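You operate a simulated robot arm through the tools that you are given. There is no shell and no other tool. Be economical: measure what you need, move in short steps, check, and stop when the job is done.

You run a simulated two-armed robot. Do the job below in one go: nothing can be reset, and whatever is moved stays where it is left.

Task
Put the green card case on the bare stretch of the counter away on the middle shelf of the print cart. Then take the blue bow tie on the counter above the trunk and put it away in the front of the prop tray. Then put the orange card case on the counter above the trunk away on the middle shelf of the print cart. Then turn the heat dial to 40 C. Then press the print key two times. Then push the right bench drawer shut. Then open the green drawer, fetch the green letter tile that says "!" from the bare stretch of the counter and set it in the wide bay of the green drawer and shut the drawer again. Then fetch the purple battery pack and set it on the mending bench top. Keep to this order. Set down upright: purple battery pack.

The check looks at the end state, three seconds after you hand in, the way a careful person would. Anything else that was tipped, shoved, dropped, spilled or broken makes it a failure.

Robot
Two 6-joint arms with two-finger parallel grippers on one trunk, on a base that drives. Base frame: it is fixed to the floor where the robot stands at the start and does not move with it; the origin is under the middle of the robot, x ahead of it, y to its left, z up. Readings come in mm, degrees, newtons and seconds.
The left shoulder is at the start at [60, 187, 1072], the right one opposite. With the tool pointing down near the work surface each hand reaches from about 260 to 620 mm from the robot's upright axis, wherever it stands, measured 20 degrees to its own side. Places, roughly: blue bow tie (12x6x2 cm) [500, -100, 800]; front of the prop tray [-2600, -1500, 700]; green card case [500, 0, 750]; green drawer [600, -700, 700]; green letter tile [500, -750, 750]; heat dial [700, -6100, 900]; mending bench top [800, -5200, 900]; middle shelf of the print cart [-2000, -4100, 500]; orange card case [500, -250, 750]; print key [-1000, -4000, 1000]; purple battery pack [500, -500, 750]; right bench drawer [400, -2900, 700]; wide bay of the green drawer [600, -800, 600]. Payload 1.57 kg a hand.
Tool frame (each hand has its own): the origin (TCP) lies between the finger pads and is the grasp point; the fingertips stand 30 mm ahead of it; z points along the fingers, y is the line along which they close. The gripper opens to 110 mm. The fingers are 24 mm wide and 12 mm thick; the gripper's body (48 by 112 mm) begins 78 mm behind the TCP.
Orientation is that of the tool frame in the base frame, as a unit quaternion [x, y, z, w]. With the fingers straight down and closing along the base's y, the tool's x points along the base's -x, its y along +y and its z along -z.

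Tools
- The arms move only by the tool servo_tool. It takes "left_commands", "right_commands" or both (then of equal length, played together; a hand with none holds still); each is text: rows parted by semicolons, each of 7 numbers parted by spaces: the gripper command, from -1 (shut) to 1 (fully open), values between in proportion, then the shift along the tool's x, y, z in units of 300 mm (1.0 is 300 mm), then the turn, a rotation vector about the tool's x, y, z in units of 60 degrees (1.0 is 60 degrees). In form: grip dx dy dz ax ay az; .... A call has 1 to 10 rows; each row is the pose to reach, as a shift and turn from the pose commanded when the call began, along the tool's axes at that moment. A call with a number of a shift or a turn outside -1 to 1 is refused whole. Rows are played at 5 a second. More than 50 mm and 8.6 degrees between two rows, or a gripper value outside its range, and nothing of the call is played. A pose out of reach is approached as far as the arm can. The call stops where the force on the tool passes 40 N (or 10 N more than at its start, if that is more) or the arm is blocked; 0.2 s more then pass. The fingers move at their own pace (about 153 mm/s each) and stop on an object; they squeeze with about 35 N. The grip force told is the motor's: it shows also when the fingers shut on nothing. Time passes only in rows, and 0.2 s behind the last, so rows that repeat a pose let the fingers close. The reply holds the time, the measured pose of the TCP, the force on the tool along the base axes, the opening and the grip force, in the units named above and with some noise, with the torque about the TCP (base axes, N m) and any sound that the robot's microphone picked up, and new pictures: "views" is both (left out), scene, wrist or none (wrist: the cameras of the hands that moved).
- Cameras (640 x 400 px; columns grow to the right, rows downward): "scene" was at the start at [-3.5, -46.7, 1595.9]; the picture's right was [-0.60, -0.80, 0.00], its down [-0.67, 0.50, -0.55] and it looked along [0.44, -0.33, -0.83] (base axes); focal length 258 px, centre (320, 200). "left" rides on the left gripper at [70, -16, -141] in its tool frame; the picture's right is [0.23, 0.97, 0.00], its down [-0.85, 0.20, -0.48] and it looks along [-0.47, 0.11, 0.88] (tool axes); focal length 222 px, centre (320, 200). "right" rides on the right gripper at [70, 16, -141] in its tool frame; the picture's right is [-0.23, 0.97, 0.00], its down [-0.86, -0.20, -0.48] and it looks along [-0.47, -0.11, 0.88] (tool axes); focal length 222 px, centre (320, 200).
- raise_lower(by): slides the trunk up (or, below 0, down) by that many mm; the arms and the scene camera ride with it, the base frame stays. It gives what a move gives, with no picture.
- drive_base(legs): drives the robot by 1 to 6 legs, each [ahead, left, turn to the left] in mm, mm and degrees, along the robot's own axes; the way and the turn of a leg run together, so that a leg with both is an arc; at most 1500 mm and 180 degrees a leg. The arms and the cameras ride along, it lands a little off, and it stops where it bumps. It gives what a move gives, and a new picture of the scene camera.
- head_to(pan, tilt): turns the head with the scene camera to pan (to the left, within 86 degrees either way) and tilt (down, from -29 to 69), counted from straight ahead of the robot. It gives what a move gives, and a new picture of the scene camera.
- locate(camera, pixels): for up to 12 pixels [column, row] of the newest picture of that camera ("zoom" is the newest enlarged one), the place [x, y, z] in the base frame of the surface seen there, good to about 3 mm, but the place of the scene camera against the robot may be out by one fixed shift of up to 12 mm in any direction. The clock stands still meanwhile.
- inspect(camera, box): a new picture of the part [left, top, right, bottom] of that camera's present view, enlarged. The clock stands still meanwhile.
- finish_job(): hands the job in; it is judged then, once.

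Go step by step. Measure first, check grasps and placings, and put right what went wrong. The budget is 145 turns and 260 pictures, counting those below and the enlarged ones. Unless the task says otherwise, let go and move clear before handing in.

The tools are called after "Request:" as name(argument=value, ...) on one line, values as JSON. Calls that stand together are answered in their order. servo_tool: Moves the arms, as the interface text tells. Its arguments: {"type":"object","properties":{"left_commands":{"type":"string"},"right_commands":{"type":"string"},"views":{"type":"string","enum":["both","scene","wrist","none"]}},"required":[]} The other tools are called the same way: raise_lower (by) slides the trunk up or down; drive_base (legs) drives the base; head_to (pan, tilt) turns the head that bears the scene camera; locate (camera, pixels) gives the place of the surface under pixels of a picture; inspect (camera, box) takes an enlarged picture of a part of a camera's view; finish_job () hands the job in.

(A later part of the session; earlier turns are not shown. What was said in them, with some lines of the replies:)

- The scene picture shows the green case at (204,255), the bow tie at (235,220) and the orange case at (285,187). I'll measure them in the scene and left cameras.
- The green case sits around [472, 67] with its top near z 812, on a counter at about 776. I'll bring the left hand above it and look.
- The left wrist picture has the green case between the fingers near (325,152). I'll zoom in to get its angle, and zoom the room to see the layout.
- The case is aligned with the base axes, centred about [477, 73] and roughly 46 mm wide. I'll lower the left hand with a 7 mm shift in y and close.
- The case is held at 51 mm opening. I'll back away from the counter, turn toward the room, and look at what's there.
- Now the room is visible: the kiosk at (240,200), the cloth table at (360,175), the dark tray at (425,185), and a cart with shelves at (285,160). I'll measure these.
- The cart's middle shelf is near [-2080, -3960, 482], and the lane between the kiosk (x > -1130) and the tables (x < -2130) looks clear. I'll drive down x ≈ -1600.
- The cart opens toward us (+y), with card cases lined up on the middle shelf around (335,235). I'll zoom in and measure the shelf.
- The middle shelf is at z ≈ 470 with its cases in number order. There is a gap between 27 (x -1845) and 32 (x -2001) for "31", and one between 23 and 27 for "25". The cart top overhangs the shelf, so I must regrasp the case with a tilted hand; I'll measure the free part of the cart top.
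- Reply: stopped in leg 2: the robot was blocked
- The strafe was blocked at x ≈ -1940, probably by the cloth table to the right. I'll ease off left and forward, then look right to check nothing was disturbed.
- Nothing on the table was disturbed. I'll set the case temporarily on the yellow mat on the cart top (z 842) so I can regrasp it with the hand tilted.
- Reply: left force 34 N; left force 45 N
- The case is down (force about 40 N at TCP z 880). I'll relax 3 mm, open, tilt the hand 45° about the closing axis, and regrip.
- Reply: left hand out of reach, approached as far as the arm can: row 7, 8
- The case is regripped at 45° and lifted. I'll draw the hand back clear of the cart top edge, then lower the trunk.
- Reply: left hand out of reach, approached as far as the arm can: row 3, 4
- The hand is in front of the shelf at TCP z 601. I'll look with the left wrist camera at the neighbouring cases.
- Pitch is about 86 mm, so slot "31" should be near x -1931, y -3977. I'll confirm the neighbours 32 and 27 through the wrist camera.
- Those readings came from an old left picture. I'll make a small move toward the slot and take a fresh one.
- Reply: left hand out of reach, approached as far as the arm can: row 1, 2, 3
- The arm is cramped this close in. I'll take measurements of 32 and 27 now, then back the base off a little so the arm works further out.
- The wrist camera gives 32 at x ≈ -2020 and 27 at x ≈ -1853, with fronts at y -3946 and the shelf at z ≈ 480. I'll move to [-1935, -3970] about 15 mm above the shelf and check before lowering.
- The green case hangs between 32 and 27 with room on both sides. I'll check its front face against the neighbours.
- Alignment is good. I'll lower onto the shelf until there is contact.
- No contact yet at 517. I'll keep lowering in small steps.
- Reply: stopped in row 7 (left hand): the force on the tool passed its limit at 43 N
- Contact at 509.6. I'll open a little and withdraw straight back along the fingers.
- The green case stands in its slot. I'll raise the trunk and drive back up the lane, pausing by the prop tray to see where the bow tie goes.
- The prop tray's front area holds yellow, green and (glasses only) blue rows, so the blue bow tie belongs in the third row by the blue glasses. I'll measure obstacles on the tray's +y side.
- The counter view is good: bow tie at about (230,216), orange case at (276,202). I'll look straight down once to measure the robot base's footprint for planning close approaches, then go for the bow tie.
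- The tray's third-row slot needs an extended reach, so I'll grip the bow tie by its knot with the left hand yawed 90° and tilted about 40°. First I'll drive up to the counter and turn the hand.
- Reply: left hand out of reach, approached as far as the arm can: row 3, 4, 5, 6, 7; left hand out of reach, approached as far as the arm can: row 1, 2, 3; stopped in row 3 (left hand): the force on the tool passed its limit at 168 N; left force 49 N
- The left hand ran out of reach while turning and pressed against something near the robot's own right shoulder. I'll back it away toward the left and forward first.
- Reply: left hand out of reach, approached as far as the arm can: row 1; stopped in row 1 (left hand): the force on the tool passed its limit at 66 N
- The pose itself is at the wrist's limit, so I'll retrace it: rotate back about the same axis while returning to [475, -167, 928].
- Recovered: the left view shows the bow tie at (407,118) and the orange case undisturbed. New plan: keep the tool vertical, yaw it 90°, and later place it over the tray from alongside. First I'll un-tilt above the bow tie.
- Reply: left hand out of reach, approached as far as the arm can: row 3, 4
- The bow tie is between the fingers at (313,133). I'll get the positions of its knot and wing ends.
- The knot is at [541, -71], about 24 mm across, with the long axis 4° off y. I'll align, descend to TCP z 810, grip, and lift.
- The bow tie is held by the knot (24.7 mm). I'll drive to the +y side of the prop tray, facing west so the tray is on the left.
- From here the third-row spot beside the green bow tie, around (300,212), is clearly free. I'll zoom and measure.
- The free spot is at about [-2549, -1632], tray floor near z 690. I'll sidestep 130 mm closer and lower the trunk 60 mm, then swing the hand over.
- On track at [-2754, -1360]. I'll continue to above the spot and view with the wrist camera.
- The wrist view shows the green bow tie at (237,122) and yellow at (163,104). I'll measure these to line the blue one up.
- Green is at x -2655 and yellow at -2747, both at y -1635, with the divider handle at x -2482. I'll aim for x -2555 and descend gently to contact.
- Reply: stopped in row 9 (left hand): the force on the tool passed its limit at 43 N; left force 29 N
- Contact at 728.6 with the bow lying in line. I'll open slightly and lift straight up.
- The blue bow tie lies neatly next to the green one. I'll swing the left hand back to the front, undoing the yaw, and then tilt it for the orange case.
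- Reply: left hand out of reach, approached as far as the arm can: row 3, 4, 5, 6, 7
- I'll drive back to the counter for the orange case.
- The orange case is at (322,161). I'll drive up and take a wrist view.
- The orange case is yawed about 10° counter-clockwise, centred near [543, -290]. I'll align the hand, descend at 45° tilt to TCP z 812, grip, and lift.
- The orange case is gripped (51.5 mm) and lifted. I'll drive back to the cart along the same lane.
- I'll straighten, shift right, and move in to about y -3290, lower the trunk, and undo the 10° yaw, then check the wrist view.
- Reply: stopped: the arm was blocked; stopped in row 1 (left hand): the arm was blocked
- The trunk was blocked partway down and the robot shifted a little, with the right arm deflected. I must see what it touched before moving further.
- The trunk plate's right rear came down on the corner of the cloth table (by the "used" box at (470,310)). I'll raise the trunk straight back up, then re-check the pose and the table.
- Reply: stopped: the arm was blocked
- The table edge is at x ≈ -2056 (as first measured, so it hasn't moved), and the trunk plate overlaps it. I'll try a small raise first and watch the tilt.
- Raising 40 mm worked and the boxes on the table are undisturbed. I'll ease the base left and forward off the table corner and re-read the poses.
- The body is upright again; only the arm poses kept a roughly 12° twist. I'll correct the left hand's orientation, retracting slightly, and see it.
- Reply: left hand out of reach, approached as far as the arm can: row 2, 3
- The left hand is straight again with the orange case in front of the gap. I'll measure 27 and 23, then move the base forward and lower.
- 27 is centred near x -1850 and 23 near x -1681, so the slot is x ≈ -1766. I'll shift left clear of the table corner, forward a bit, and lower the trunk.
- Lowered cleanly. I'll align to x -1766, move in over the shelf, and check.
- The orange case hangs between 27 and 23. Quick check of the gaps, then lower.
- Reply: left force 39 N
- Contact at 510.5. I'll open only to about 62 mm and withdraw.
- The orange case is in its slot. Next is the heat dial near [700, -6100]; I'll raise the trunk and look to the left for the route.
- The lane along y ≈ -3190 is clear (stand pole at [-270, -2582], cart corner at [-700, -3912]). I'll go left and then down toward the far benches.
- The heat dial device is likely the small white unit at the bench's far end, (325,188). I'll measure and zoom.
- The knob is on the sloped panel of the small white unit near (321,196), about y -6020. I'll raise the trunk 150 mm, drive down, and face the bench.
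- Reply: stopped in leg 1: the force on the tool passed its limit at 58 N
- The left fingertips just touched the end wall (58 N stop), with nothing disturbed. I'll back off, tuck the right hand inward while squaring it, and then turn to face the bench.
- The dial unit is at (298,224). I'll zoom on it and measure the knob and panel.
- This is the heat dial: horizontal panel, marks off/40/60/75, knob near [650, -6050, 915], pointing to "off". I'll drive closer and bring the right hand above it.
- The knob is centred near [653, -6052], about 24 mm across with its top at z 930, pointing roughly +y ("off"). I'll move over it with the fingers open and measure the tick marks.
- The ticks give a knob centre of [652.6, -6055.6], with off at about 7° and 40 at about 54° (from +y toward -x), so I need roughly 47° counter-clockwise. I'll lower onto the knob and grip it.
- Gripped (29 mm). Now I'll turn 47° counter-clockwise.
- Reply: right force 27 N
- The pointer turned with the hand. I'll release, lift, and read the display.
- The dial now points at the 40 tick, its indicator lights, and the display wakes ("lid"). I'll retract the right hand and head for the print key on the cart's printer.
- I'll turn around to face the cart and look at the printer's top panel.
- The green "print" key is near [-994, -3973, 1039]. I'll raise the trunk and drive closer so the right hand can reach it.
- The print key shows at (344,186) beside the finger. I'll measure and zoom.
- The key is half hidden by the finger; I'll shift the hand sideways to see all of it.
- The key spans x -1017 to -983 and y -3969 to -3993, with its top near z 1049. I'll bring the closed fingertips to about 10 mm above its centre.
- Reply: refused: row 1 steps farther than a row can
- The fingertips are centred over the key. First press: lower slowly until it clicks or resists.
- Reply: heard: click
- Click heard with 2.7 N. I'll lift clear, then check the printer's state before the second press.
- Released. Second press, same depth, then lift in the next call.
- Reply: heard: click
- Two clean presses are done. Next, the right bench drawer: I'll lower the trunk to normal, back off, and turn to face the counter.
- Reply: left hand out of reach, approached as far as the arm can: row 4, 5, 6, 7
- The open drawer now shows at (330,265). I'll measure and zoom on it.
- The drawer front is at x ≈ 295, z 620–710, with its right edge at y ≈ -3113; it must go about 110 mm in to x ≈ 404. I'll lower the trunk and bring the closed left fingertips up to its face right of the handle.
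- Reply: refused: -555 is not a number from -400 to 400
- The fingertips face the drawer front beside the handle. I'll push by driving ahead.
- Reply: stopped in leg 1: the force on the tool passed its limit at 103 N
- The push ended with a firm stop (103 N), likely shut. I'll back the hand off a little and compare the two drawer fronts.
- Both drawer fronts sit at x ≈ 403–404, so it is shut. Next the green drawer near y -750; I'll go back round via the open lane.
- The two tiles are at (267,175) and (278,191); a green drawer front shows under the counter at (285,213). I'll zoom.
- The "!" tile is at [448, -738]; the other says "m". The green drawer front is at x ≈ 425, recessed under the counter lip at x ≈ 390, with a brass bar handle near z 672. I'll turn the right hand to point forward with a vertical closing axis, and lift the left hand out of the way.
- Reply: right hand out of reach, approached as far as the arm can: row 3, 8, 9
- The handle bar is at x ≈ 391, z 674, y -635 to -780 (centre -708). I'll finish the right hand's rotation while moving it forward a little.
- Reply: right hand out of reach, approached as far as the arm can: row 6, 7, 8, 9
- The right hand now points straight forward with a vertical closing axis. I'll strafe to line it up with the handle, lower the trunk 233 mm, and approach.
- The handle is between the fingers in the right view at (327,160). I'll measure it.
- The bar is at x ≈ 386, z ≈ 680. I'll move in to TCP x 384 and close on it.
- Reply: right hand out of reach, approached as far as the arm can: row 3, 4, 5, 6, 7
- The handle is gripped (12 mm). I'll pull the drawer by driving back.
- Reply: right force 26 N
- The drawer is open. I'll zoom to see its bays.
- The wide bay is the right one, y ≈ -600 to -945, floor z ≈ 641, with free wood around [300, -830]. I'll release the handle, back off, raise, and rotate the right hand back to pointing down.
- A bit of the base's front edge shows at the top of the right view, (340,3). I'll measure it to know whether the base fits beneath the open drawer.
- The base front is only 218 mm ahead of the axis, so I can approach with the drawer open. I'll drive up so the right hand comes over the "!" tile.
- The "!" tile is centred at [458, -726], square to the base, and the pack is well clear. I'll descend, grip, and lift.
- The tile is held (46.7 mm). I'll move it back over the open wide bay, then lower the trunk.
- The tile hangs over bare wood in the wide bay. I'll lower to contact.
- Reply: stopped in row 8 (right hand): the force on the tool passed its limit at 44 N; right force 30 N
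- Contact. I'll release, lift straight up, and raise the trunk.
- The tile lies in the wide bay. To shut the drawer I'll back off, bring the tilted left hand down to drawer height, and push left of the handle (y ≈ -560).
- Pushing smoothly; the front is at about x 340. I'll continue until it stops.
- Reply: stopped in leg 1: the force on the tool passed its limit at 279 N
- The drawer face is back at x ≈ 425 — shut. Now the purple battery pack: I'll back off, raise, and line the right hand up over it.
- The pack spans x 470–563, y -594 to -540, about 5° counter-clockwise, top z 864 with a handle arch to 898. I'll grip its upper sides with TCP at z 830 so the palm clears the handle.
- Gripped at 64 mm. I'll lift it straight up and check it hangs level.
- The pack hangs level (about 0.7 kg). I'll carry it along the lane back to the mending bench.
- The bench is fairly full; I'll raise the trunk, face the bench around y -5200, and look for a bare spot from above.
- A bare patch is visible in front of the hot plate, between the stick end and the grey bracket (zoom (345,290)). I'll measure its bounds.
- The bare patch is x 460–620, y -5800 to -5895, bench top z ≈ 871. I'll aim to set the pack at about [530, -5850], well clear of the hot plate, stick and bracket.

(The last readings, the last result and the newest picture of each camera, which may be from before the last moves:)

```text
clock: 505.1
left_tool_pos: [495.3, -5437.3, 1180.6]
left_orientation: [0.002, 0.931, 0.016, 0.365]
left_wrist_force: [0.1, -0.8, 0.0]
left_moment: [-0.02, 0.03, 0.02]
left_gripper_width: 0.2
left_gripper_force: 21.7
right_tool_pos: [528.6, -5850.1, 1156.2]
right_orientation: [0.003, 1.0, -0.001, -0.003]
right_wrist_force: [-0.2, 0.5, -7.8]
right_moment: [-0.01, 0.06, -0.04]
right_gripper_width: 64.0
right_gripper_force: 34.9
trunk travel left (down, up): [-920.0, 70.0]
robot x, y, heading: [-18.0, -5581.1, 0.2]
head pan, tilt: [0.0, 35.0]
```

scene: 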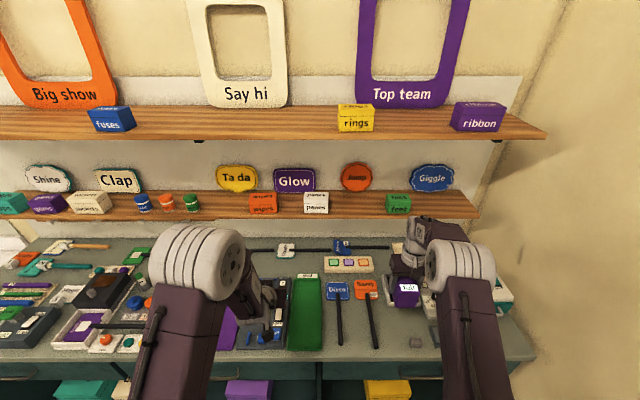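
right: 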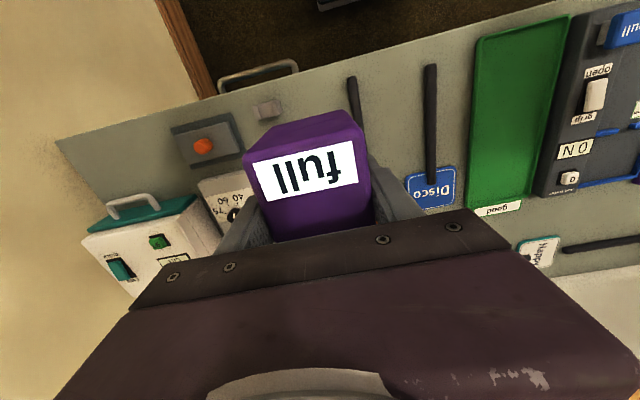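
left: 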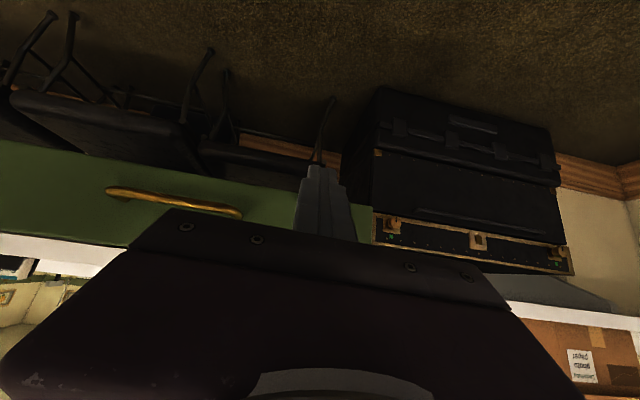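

I'll verify the bracket (268,108) and the stick end (353,85) with the wrist camera.

Request:
locate(camera="right", pixels=[[268, 108], [282, 105], [270, 117], [352, 80], [357, 110], [320, 100], [235, 150], [300, 118], [335, 90]])

```text
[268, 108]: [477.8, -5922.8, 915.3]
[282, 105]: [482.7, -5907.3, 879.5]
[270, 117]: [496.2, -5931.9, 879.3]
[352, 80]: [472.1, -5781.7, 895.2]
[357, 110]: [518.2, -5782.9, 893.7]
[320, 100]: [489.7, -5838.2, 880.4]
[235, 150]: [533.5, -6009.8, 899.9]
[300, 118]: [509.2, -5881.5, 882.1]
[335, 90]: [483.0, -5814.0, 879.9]
```

Clear on both sides. I'll shift slightly and lower until it touches.

Request:
servo_tool(right_commands="-1 -0.027 0.013 0.14 0 0 0; -1 -0.027 0.013 0.28 0 0 0; -1 -0.027 0.013 0.42 0 0 0; -1 -0.027 0.013 0.56 0 0 0; -1 -0.027 0.013 0.66 0 0 0; -1 -0.027 0.013 0.7 0 0 0; -1 -0.027 0.013 0.72 0 0 0; -1 -0.027 0.013 0.735 0 0 0; -1 -0.027 0.013 0.745 0 0 0; -1 -0.027 0.013 0.752 0 0 0", views="wrist")

```text
clock: 507.4
left_tool_pos: [493.5, -5437.3, 1181.4]
left_orientation: [0.004, 0.931, 0.016, 0.365]
left_wrist_force: [0.6, 0.5, -0.3]
left_moment: [0.0, 0.01, 0.02]
left_gripper_width: 0.0
left_gripper_force: 21.1
right_tool_pos: [535.3, -5846.0, 933.4]
right_orientation: [0.003, 1.0, -0.001, -0.002]
right_wrist_force: [-0.6, -0.5, -7.3]
right_moment: [0.0, 0.03, 0.01]
right_gripper_width: 64.0
right_gripper_force: 35.0
trunk travel left (down, up): [-920.0, 70.0]
robot x, y, heading: [-14.0, -5581.8, 0.0]
head pan, tilt: [0.0, 35.0]
```

right: 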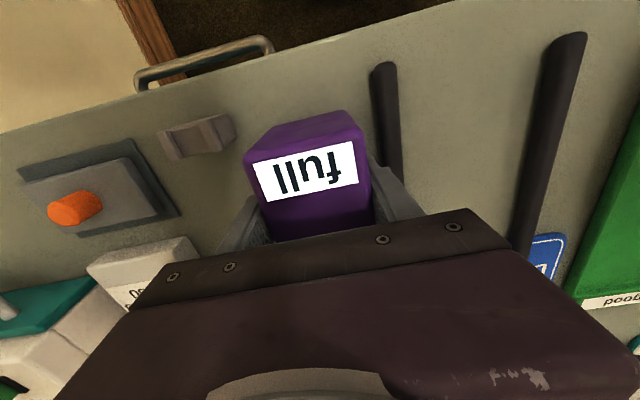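

Not touching yet (still carrying 7 N). I'll lower in fine steps.

Request:
servo_tool(right_commands="-1 0 0 0.007 0 0 0; -1 0 0 0.012 0 0 0; -1 0 0 0.017 0 0 0; -1 0 0 0.021 0 0 0; -1 0 0 0.025 0 0 0; -1 0 0 0.029 0 0 0; -1 0 0 0.033 0 0 0; -1 0 0 0.037 0 0 0", views="none")

```text
clock: 509.2
left_tool_pos: [491.9, -5436.9, 1182.5]
left_orientation: [0.004, 0.93, 0.015, 0.367]
left_wrist_force: [0.1, 0.6, 0.6]
left_moment: [-0.03, 0.0, -0.03]
left_gripper_width: 0.1
left_gripper_force: 21.4
right_tool_pos: [532.0, -5846.2, 929.8]
right_orientation: [0.004, 1.0, -0.002, 0.004]
right_wrist_force: [-4.4, 1.1, 15.1]
right_moment: [0.7, 1.16, 0.07]
right_gripper_width: 64.1
right_gripper_force: 35.3
right hand out of reach, approached as far as the arm can: row 5, 6, 7, 8
trunk travel left (down, up): [-920.0, 70.0]
robot x, y, heading: [-15.6, -5581.1, 0.1]
head pan, tilt: [0.0, 35.0]
stopped in row 8 (right hand): the force on the tool passed its limit at 42 N (the readings are from after the stop); the commanded pose is now the measured one
```

Contact made (upward force), pack resting on the bench. I'll open slightly and lift straight up.

Request:
servo_tool(right_commands="0.32 0 0 -0.003 0 0 0; 0.32 0 0 -0.003 0 0 0; 0.32 0 0 -0.003 0 0 0; 0.32 0 0 -0.1 0 0 0; 0.32 0 0 -0.24 0 0 0; 0.32 0 0 -0.38 0 0 0; 0.32 0 0 -0.52 0 0 0; 0.32 0 0 -0.66 0 0 0; 0.32 0 0 -0.66 0 0 0", views="wrist")

Request:
inspect(camera="scene", box=[300, 230, 520, 370])

```text
clock: 511.2
left_tool_pos: [491.6, -5437.9, 1182.2]
left_orientation: [0.003, 0.93, 0.016, 0.366]
left_wrist_force: [-1.1, 0.1, -0.2]
left_moment: [0.0, -0.03, -0.01]
left_gripper_width: 0.0
left_gripper_force: 21.6
right_tool_pos: [532.2, -5847.1, 1125.9]
right_orientation: [0.003, 1.0, -0.002, 0.003]
right_wrist_force: [0.1, -0.2, -0.2]
right_moment: [-0.03, 0.0, 0.03]
right_gripper_width: 72.4
right_gripper_force: 0.1
trunk travel left (down, up): [-920.0, 70.0]
robot x, y, heading: [-15.9, -5581.4, -0.1]
head pan, tilt: [0.0, 35.0]
```

right: 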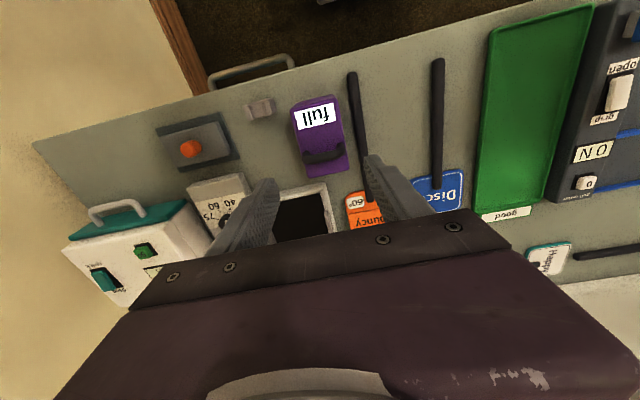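

```text
2.86 times, centred on (410, 300) of scene
```

zoom: 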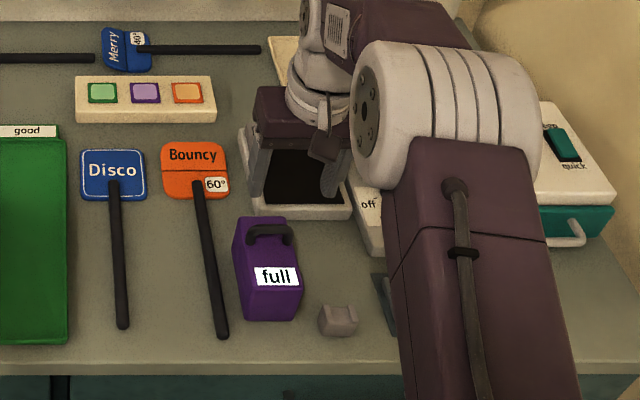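

The pack stands upright on the bench, clear of everything. I'll back the robot away.

Request:
drive_base(legs=[[-300, 0, 0]])

Request:
inspect(camera="scene", box=[260, 200, 560, 390])

```text
clock: 513.2
left_tool_pos: [194.7, -5436.7, 1180.6]
left_orientation: [0.002, 0.931, 0.015, 0.365]
left_wrist_force: [0.3, 0.2, 0.1]
left_moment: [-0.02, 0.03, 0.01]
left_gripper_width: 0.1
left_gripper_force: 20.9
right_tool_pos: [234.7, -5844.6, 1124.7]
right_orientation: [0.002, 1.0, -0.001, 0.002]
right_wrist_force: [0.2, -0.1, -0.6]
right_moment: [-0.03, 0.03, 0.01]
right_gripper_width: 72.4
right_gripper_force: 0.0
trunk travel left (down, up): [-920.0, 70.0]
robot x, y, heading: [-315.9, -5578.2, -0.3]
head pan, tilt: [0.0, 35.0]
```

scene: 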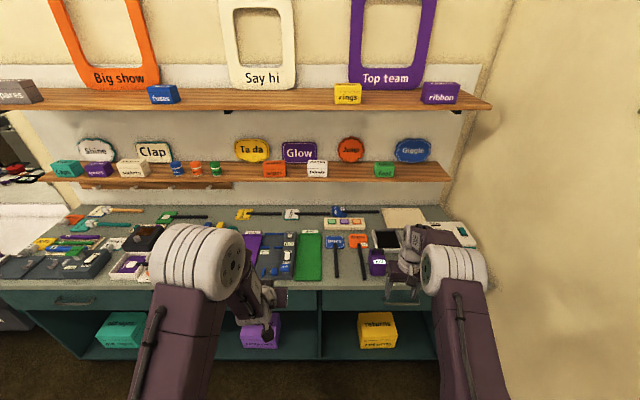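

```text
2.11 times, centred on (410, 295) of scene
```

zoom: 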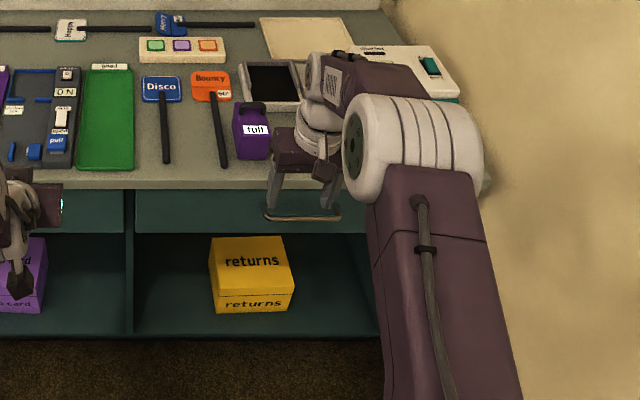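

Everything is in place: the pack stands upright at (377,262) and both hands are clear. I'm handing the job in.

Request:
finish_job()

```text
The job is handed in.
```

I did all eight steps in the order you gave and handed the job in; I haven't seen the verdict.

- **Card cases:** green 31 and orange 25 stand in their number-order gaps on the print cart's middle shelf.
- **Bow tie:** the blue one lies in the front of the prop tray, in the third row beside the green bow tie.
- **Heat dial:** it points at the 40 mark. The unit's display reads "lid" instead of a temperature.
- **Print key:** I pressed it twice and heard a click each time.
- **Right bench drawer:** it is shut, its front level with the drawer beside it.
- **Letter tile:** the "!" tile is in the wide bay of the green drawer, and the drawer is shut again.
- **Battery pack:** the purple pack stands upright on the mending bench top, in front of the hot plate.

**Bumps along the way:**
- **Cloth table:** I bumped it once, and later the trunk came down on its corner by the "used" box. Nothing looked moved or tipped when I checked afterwards.
- **End wall:** the left fingertips touched it once.
- **Own body:** the left hand once pressed hard, probably against the robot's own arm or shoulder.
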